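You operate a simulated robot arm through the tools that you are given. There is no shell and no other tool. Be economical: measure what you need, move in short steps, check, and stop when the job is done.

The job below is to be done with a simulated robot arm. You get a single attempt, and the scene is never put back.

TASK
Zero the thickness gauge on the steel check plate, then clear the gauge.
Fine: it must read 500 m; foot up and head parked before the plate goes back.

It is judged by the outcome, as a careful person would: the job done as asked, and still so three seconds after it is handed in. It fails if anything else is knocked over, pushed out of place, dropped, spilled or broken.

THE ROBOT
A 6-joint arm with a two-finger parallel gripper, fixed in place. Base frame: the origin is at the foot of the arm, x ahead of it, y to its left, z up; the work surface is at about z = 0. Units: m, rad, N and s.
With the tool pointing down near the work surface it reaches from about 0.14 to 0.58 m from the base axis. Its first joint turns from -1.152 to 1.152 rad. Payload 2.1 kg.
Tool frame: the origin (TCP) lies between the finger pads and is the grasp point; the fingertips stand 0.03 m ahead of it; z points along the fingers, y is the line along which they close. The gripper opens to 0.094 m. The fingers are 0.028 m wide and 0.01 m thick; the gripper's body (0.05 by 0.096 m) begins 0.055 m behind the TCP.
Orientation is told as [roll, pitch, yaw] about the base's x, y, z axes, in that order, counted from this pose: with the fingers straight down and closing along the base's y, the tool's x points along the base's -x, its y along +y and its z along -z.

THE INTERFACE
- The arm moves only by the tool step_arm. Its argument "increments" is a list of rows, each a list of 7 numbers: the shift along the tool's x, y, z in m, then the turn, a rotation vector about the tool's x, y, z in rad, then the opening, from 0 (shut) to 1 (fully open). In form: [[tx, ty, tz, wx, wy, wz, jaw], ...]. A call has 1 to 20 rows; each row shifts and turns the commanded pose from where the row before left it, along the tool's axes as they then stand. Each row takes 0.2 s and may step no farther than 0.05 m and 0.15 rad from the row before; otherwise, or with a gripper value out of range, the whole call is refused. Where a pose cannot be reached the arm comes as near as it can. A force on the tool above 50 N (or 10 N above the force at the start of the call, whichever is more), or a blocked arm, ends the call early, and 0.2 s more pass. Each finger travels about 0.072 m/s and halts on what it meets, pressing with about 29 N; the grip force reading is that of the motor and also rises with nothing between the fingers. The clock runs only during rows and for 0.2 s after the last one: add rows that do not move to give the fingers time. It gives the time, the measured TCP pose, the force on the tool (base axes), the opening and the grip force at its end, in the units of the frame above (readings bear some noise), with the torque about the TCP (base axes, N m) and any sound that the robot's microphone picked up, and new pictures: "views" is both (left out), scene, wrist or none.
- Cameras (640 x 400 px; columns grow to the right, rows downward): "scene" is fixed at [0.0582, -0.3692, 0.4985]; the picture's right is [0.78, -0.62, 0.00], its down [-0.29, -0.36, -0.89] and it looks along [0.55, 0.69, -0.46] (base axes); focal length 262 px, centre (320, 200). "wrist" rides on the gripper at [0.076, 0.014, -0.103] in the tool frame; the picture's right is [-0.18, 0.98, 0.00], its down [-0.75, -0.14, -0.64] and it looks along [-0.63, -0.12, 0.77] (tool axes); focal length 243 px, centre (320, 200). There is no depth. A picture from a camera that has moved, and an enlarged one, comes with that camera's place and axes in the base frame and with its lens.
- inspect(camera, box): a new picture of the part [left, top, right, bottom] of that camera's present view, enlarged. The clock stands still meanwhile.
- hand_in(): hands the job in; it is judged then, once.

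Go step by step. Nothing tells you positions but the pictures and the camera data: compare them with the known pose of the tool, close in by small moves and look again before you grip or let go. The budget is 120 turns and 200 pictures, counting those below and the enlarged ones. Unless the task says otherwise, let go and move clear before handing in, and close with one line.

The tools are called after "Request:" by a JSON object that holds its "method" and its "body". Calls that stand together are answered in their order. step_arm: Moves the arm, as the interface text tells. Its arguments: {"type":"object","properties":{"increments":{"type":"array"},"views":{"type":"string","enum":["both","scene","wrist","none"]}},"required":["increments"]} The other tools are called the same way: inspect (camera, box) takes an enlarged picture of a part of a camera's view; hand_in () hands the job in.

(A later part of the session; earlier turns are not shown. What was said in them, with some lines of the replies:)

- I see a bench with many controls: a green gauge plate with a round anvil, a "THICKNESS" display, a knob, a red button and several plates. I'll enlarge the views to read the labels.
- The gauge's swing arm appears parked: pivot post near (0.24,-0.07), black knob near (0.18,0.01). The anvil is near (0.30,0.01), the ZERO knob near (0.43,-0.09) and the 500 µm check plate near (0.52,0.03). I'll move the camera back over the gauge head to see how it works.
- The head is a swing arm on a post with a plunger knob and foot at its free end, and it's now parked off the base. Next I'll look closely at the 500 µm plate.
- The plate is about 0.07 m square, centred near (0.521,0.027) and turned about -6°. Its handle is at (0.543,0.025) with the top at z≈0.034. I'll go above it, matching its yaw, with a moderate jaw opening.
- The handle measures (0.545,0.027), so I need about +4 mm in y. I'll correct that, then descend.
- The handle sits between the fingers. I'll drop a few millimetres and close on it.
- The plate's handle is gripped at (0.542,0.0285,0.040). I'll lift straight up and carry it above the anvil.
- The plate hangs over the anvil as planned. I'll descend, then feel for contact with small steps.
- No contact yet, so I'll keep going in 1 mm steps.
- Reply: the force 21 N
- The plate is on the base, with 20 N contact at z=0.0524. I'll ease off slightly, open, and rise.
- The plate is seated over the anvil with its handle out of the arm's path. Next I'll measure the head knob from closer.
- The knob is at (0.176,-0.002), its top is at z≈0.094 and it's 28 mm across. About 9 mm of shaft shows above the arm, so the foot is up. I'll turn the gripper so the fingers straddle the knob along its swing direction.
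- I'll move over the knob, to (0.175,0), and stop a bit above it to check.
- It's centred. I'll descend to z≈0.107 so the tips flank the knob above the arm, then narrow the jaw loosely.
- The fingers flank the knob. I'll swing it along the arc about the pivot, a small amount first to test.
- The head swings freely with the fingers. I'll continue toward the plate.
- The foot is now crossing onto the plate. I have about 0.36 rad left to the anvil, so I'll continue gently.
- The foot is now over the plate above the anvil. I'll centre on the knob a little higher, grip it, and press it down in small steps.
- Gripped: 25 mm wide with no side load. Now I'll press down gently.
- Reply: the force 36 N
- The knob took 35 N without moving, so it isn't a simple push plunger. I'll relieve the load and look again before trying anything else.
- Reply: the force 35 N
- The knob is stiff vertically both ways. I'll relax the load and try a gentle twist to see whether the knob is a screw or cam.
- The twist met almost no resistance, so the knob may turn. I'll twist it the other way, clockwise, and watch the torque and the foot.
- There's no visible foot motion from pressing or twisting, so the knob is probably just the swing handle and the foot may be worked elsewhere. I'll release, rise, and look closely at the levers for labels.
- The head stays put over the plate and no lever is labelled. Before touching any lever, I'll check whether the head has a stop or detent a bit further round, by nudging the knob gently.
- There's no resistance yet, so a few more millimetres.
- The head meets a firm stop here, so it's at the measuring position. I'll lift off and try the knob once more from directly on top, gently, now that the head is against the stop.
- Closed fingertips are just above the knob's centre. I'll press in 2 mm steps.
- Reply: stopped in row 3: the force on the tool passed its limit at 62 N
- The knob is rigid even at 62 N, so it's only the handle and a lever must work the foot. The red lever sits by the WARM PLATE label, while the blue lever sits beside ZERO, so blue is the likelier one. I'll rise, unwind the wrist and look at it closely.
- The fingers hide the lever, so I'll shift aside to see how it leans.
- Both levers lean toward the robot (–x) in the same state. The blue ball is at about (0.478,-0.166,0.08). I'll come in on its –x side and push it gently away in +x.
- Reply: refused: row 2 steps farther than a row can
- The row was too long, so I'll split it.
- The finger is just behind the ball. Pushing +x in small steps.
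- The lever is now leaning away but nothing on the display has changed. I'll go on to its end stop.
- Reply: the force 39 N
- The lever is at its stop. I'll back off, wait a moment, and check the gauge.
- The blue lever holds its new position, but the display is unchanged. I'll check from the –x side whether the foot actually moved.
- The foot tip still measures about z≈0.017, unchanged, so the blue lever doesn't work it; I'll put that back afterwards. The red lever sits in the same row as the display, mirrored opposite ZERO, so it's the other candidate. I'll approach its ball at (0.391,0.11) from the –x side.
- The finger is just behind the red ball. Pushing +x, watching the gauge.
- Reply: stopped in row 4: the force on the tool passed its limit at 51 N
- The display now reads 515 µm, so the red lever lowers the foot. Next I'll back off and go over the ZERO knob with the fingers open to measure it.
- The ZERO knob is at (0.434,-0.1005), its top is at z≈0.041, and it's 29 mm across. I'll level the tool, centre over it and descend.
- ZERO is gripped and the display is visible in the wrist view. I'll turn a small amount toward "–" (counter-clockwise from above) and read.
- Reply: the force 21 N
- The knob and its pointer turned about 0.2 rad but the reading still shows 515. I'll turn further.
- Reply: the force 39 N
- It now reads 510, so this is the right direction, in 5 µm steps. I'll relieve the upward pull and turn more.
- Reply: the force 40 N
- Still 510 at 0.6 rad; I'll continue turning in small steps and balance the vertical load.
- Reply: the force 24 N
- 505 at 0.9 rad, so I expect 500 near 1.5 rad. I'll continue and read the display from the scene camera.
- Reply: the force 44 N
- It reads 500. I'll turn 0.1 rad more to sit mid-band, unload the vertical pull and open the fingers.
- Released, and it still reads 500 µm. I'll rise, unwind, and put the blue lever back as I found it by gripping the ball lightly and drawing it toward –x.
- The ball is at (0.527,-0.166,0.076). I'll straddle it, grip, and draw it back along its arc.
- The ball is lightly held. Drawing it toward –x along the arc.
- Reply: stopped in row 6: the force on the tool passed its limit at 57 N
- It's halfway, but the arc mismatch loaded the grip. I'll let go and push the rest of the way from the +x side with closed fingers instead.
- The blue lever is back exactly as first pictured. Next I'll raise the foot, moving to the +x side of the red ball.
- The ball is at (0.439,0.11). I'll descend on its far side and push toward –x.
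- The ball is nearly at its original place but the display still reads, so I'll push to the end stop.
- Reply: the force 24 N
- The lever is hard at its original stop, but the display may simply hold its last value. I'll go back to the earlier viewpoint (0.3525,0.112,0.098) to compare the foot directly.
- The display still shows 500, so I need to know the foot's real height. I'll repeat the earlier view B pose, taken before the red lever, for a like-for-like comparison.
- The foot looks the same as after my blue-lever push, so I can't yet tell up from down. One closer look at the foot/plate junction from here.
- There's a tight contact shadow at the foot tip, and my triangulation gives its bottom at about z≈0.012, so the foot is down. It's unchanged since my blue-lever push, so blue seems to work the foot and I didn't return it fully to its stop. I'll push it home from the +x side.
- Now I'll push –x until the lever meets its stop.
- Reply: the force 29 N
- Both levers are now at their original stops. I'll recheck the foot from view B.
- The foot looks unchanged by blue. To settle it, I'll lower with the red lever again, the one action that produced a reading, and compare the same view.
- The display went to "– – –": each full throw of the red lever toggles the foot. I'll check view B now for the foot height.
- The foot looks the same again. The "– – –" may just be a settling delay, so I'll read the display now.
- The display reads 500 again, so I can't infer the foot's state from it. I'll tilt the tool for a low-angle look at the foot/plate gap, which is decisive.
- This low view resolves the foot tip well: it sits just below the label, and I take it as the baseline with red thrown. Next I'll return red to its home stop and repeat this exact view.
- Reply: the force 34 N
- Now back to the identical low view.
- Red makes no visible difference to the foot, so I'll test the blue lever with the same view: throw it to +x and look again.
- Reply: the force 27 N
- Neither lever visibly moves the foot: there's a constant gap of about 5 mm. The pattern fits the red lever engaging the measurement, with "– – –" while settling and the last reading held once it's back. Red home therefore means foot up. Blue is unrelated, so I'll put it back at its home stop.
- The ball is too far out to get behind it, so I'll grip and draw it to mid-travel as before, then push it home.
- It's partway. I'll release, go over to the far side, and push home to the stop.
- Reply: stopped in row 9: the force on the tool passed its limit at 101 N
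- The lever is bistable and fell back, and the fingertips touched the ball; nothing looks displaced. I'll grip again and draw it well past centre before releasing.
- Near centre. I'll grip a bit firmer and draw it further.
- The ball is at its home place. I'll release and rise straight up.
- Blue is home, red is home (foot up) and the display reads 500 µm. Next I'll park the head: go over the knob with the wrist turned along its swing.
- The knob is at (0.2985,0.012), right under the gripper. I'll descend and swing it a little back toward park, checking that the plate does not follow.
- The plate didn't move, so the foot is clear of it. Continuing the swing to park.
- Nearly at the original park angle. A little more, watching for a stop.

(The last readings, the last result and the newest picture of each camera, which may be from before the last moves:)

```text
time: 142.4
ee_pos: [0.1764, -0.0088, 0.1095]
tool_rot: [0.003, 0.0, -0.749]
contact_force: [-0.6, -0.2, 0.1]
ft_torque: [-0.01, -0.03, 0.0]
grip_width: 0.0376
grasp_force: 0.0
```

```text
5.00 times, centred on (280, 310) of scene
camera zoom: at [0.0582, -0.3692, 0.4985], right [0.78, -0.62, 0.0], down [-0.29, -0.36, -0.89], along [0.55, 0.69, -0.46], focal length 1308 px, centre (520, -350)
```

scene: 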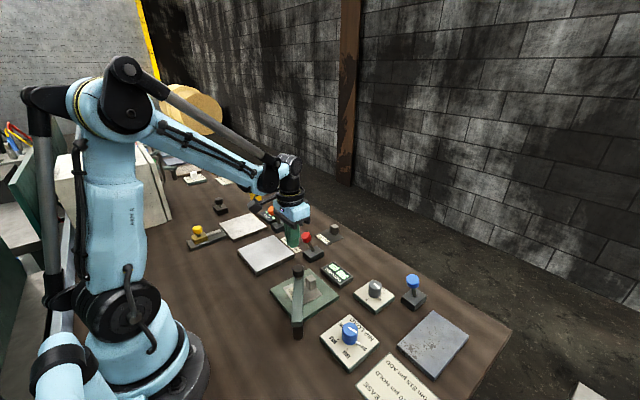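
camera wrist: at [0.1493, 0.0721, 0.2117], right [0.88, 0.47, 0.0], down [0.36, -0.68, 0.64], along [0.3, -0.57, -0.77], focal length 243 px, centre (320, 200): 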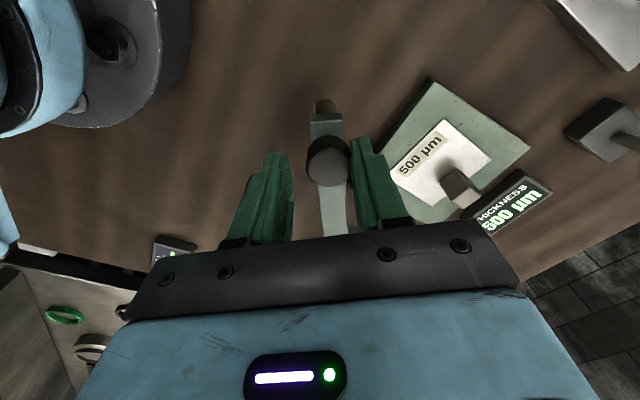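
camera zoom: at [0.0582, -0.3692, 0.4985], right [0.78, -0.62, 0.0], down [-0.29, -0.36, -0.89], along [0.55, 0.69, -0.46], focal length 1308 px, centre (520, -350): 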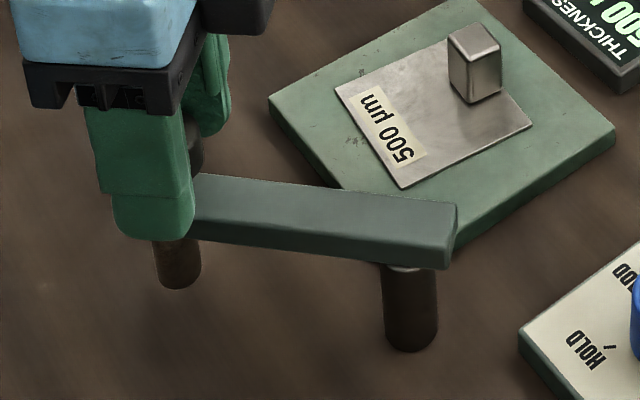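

The head is back exactly at its original park. I'll centre, lift off, restore the yaw and go above the plate handle.

Request:
{"method": "step_arm", "body": {"increments": [[0, 0.004, 0, 0, 0, 0, 0.5], [0, 0, -0.03, 0, 0, 0, 0.5], [0, 0, -0.045, 0, 0, 0, 0.5], [0, 0, 0, 0, 0, -0.128, 0.5], [0, 0, 0, 0, 0, -0.128, 0.5], [0, 0, 0, 0, 0, -0.128, 0.5], [0, 0, 0, 0, 0, -0.128, 0.5], [0, 0, 0, 0, 0, -0.129, 0.5], [-0.0361, 0.0085, 0, 0, 0, 0, 0.5], [-0.0361, 0.0085, 0, 0, 0, 0, 0.5], [-0.0361, 0.0085, 0, 0, 0, 0, 0.5], [-0.0361, 0.0085, 0, 0, 0, 0, 0.5], [0, 0, 0.04, 0, 0, 0, 0.5], [0, 0, 0, 0, 0, 0, 0.5]], "views": "wrist"}}

Request:
{"method": "inspect", "body": {"camera": "scene", "box": [230, 230, 390, 345]}}

```text
time: 145.4
ee_pos: [0.3246, 0.0142, 0.1455]
tool_rot: [0.001, 0.0, -0.11]
contact_force: [1.1, 0.7, 0.6]
ft_torque: [0.02, -0.04, 0.04]
grip_width: 0.047
grasp_force: 0.2
camera wrist: at [0.2505, 0.0367, 0.2478], right [0.29, 0.96, 0.0], down [0.73, -0.22, 0.64], along [0.61, -0.19, -0.77], focal length 243 px, centre (320, 200)
```

wrist: 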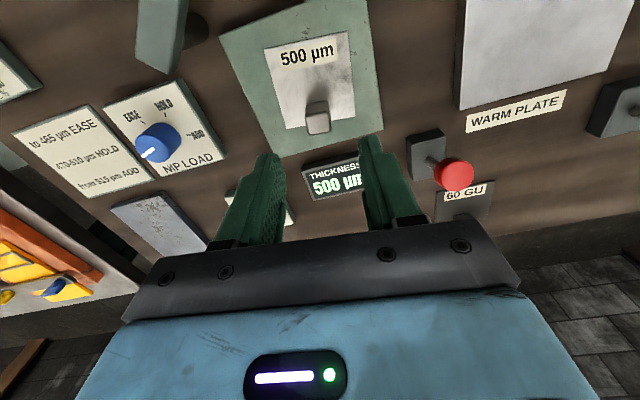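

```text
3.48 times, centred on (310, 288) of scene
camera zoom: at [0.0582, -0.3692, 0.4985], right [0.78, -0.62, 0.0], down [-0.29, -0.36, -0.89], along [0.55, 0.69, -0.46], focal length 910 px, centre (355, -104)
```

zoom: 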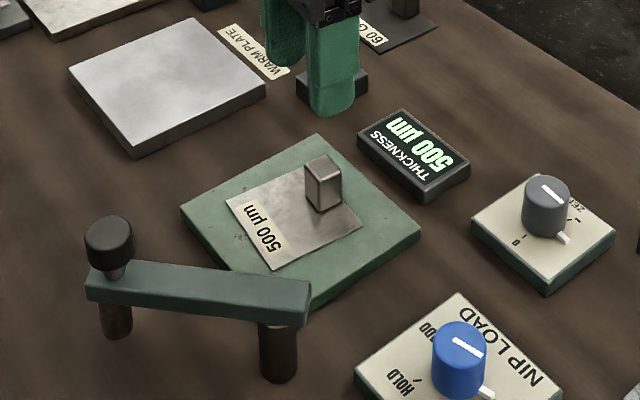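

The plate is undisturbed. I'll correct the 3 mm offset, descend and grip the handle.

Request:
{"method": "step_arm", "body": {"increments": [[-0.0015, -0.0028, 0.02, 0, 0, 0, 0.5], [0, 0, 0.04, 0, 0, 0, 0.5], [0, 0, 0.032, 0, 0, 0, 0.5], [0, 0, 0, 0, 0, 0, 0.4], [0, 0, 0, 0, 0, 0, 0.2], [0, 0, 0, 0, 0, 0, 0.05], [0, 0, 0, 0, 0, 0, 0.05], [0, 0, 0, 0, 0, 0, 0.05]], "views": "wrist"}}

```text
time: 147.2
ee_pos: [0.3259, 0.0117, 0.0539]
tool_rot: [0.002, -0.001, -0.108]
contact_force: [0.2, -0.4, -0.1]
ft_torque: [0.0, 0.01, 0.01]
grip_width: 0.021
grasp_force: 29.1
camera wrist: at [0.2514, 0.0338, 0.1557], right [0.29, 0.96, 0.0], down [0.73, -0.22, 0.64], along [0.61, -0.19, -0.77], focal length 243 px, centre (320, 200)
```

wrist: 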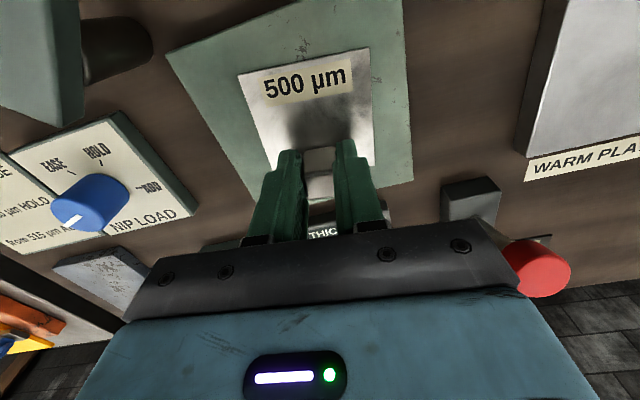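

Gripped. Lifting and carrying back to the plate's original place.

Request:
{"method": "step_arm", "body": {"increments": [[0, 0, -0.02, 0, 0, 0, 0.05], [0, 0, -0.04, 0, 0, 0, 0.05], [0, 0, -0.04, 0, 0, 0, 0.05], [-0.0355, 0.0067, 0, 0, 0, 0, 0.05], [-0.0355, 0.0067, 0, 0, 0, 0, 0.05], [-0.0355, 0.0067, 0, 0, 0, 0, 0.05], [-0.0355, 0.0067, 0, 0, 0, 0, 0.05], [-0.0355, 0.0067, 0, 0, 0, 0, 0.05], [-0.0356, 0.0067, 0, 0, 0, 0, 0.05], [0, 0, 0.045, 0, 0, 0, 0.05], [0, 0, 0.04, 0, 0, 0, 0.05], [0, 0, 0.02, 0, 0, 0, 0.05], [0, 0, 0, 0, 0, 0, 0.05]], "views": "none"}}

Request:
{"method": "inspect", "body": {"camera": "scene", "box": [300, 200, 420, 275]}}

```text
time: 150.1
ee_pos: [0.5418, 0.0269, 0.0475]
tool_rot: [0.002, 0.001, -0.107]
contact_force: [0.9, 0.3, -1.0]
ft_torque: [-0.02, -0.03, -0.02]
grip_width: 0.0209
grasp_force: 28.4
```

```text
5.33 times, centred on (360, 238) of scene
camera zoom: at [0.0582, -0.3692, 0.4985], right [0.78, -0.62, 0.0], down [-0.29, -0.36, -0.89], along [0.55, 0.69, -0.46], focal length 1395 px, centre (107, 0)
```

zoom: 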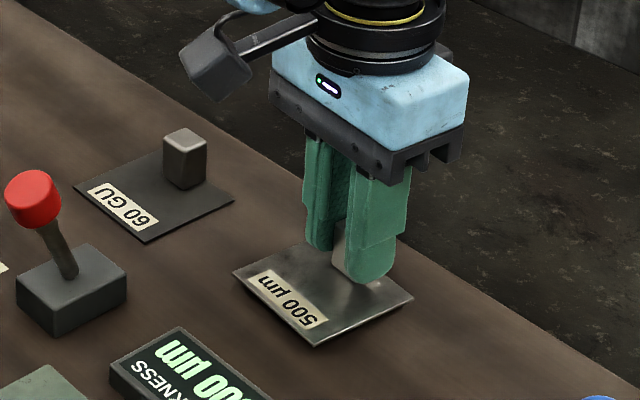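

About 6 mm above the table and roughly 2 mm off; I'll correct and set it down gently.

Request:
{"method": "step_arm", "body": {"increments": [[0.0015, 0.0017, 0.003, 0, 0, 0, 0.05], [0, 0, 0.0015, 0, 0, 0, 0.05], [0, 0, 0.001, 0, 0, 0, 0.05], [0, 0, 0, 0, 0, 0, 0.05]], "views": "none"}}

Request:
{"method": "inspect", "body": {"camera": "scene", "box": [300, 200, 420, 275]}}

```text
time: 151.1
ee_pos: [0.5422, 0.0304, 0.0413]
tool_rot: [0.002, 0.001, -0.108]
contact_force: [0.2, -0.3, 0.0]
ft_torque: [-0.02, -0.02, -0.01]
grip_width: 0.021
grasp_force: 29.1
```

```text
5.33 times, centred on (360, 238) of scene
camera zoom: at [0.0582, -0.3692, 0.4985], right [0.78, -0.62, 0.0], down [-0.29, -0.36, -0.89], along [0.55, 0.69, -0.46], focal length 1395 px, centre (107, 0)
```

zoom: 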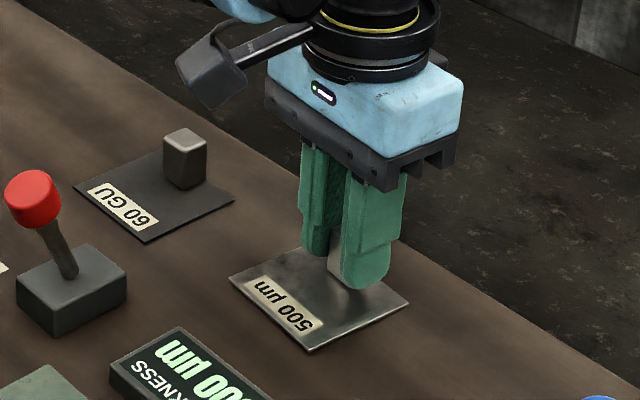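

The corners are aligned but still about 2–3 mm high. Lowering in 1 mm steps to contact.

Request:
{"method": "step_arm", "body": {"increments": [[0, 0, 0.001, 0, 0, 0, 0.05], [0, 0, 0.001, 0, 0, 0, 0.05], [0, 0, 0, 0, 0, 0, 0.05]], "views": "none"}}

```text
time: 151.8
ee_pos: [0.542, 0.0304, 0.0416]
tool_rot: [0.002, 0.0, -0.109]
contact_force: [1.2, -0.8, 0.4]
ft_torque: [-0.01, 0.0, -0.01]
grip_width: 0.0211
grasp_force: 29.2
```

Request:
{"method": "step_arm", "body": {"increments": [[0, 0, 0.001, 0, 0, 0, 0.05], [0, 0, 0, 0, 0, 0, 0.05]], "views": "none"}}

Request:
{"method": "inspect", "body": {"camera": "scene", "box": [300, 200, 420, 275]}}

```text
time: 152.4
ee_pos: [0.5422, 0.0288, 0.0415]
tool_rot: [0.002, 0.0, -0.107]
contact_force: [-1.4, 0.8, 21.2]
ft_torque: [-0.04, 0.06, -0.03]
grip_width: 0.0211
grasp_force: 29.4
```

```text
5.33 times, centred on (360, 238) of scene
camera zoom: at [0.0581, -0.3692, 0.4985], right [0.78, -0.62, 0.0], down [-0.29, -0.36, -0.89], along [0.55, 0.69, -0.46], focal length 1395 px, centre (107, 0)
```

zoom: 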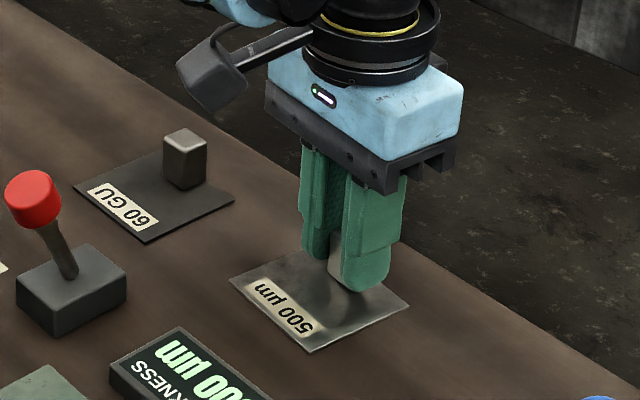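

It's seated on the table, about 4 mm farther from the camera than at the start. I'll lift a touch, correct, set down and release.

Request:
{"method": "step_arm", "body": {"increments": [[0, 0, -0.003, 0, 0, 0, 0.05], [0.0022, -0.0033, 0, 0, 0, 0, 0.05], [0, 0, 0.0025, 0, 0, 0, 0.05], [0, 0, 0, 0, 0, 0, 0.05]], "views": "none"}}

Request:
{"method": "inspect", "body": {"camera": "scene", "box": [300, 200, 420, 275]}}

```text
time: 153.4
ee_pos: [0.5402, 0.0263, 0.041]
tool_rot: [0.002, 0.0, -0.108]
contact_force: [-1.8, 1.0, 12.1]
ft_torque: [-0.06, -0.05, 0.03]
grip_width: 0.021
grasp_force: 29.1
```

```text
5.33 times, centred on (360, 238) of scene
camera zoom: at [0.0581, -0.3692, 0.4985], right [0.78, -0.62, 0.0], down [-0.29, -0.36, -0.89], along [0.55, 0.69, -0.46], focal length 1395 px, centre (107, 0)
```

zoom: 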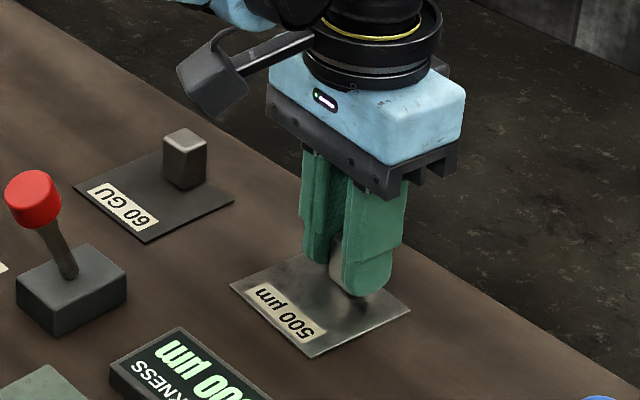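

The corners now match the starting picture. I'll release and move clear.

Request:
{"method": "step_arm", "body": {"increments": [[0, 0, -0.0005, 0, 0, 0, 0.3], [0, 0, 0, 0, 0, 0, 0.5], [0, 0, 0, 0, 0, 0, 0.5], [0, 0, -0.03, 0, 0, 0, 0.5], [0, 0, -0.045, 0, 0, 0, 0.5], [0, 0, -0.045, 0, 0, 0, 0.5], [0.04, 0.02, -0.02, 0, 0, -0.108, 0.5], [0.04, 0.02, 0, 0, 0, 0, 0.5], [0.04, 0.02, 0, 0, 0, 0, 0.5], [0, 0, 0, 0, 0, 0, 0.5]], "views": "scene"}}

Request:
{"method": "inspect", "body": {"camera": "scene", "box": [220, 220, 480, 380]}}

```text
time: 155.7
ee_pos: [0.4222, 0.0939, 0.1827]
tool_rot: [0.002, -0.001, -0.001]
contact_force: [-0.1, 0.0, -0.2]
ft_torque: [-0.02, 0.01, -0.04]
grip_width: 0.047
grasp_force: 0.0
```

scene: 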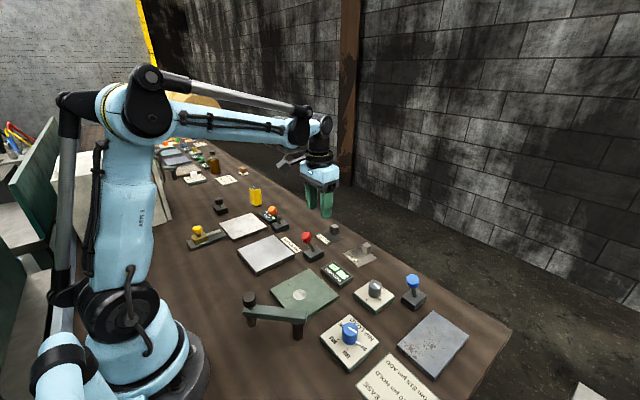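

```text
2.46 times, centred on (350, 300) of scene
camera zoom: at [0.0582, -0.3692, 0.4985], right [0.78, -0.62, 0.0], down [-0.29, -0.36, -0.89], along [0.55, 0.69, -0.46], focal length 644 px, centre (246, -46)
```

zoom: 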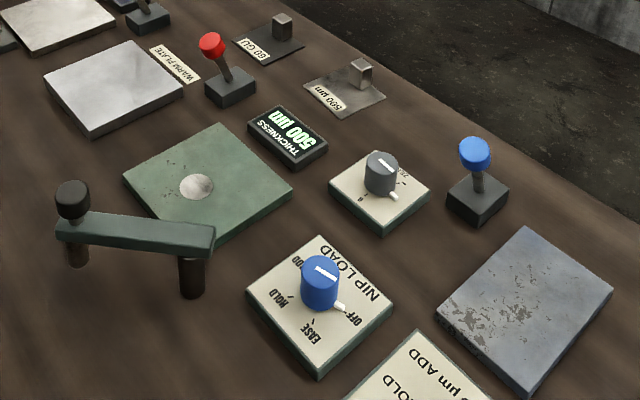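

Everything matches the starting layout: the head is parked, red and blue are at home, the plate is back, and the gauge is clear with 500 µm on the display. Handing in.

Request:
{"method": "hand_in", "body": {}}

```text
The job is handed in.
```

The gauge is zeroed at 500 µm on the check plate, the head is parked and the plate is back in its place; I take the foot to be up from the red lever being home and the plate not dragging, since I never saw the foot move. While finding the foot control I also pressed the head knob (up to 62 N), and I threw the unrelated blue lever twice. My fingertips also struck its ball once at about 100 N; the lever is back home and I saw no damage.
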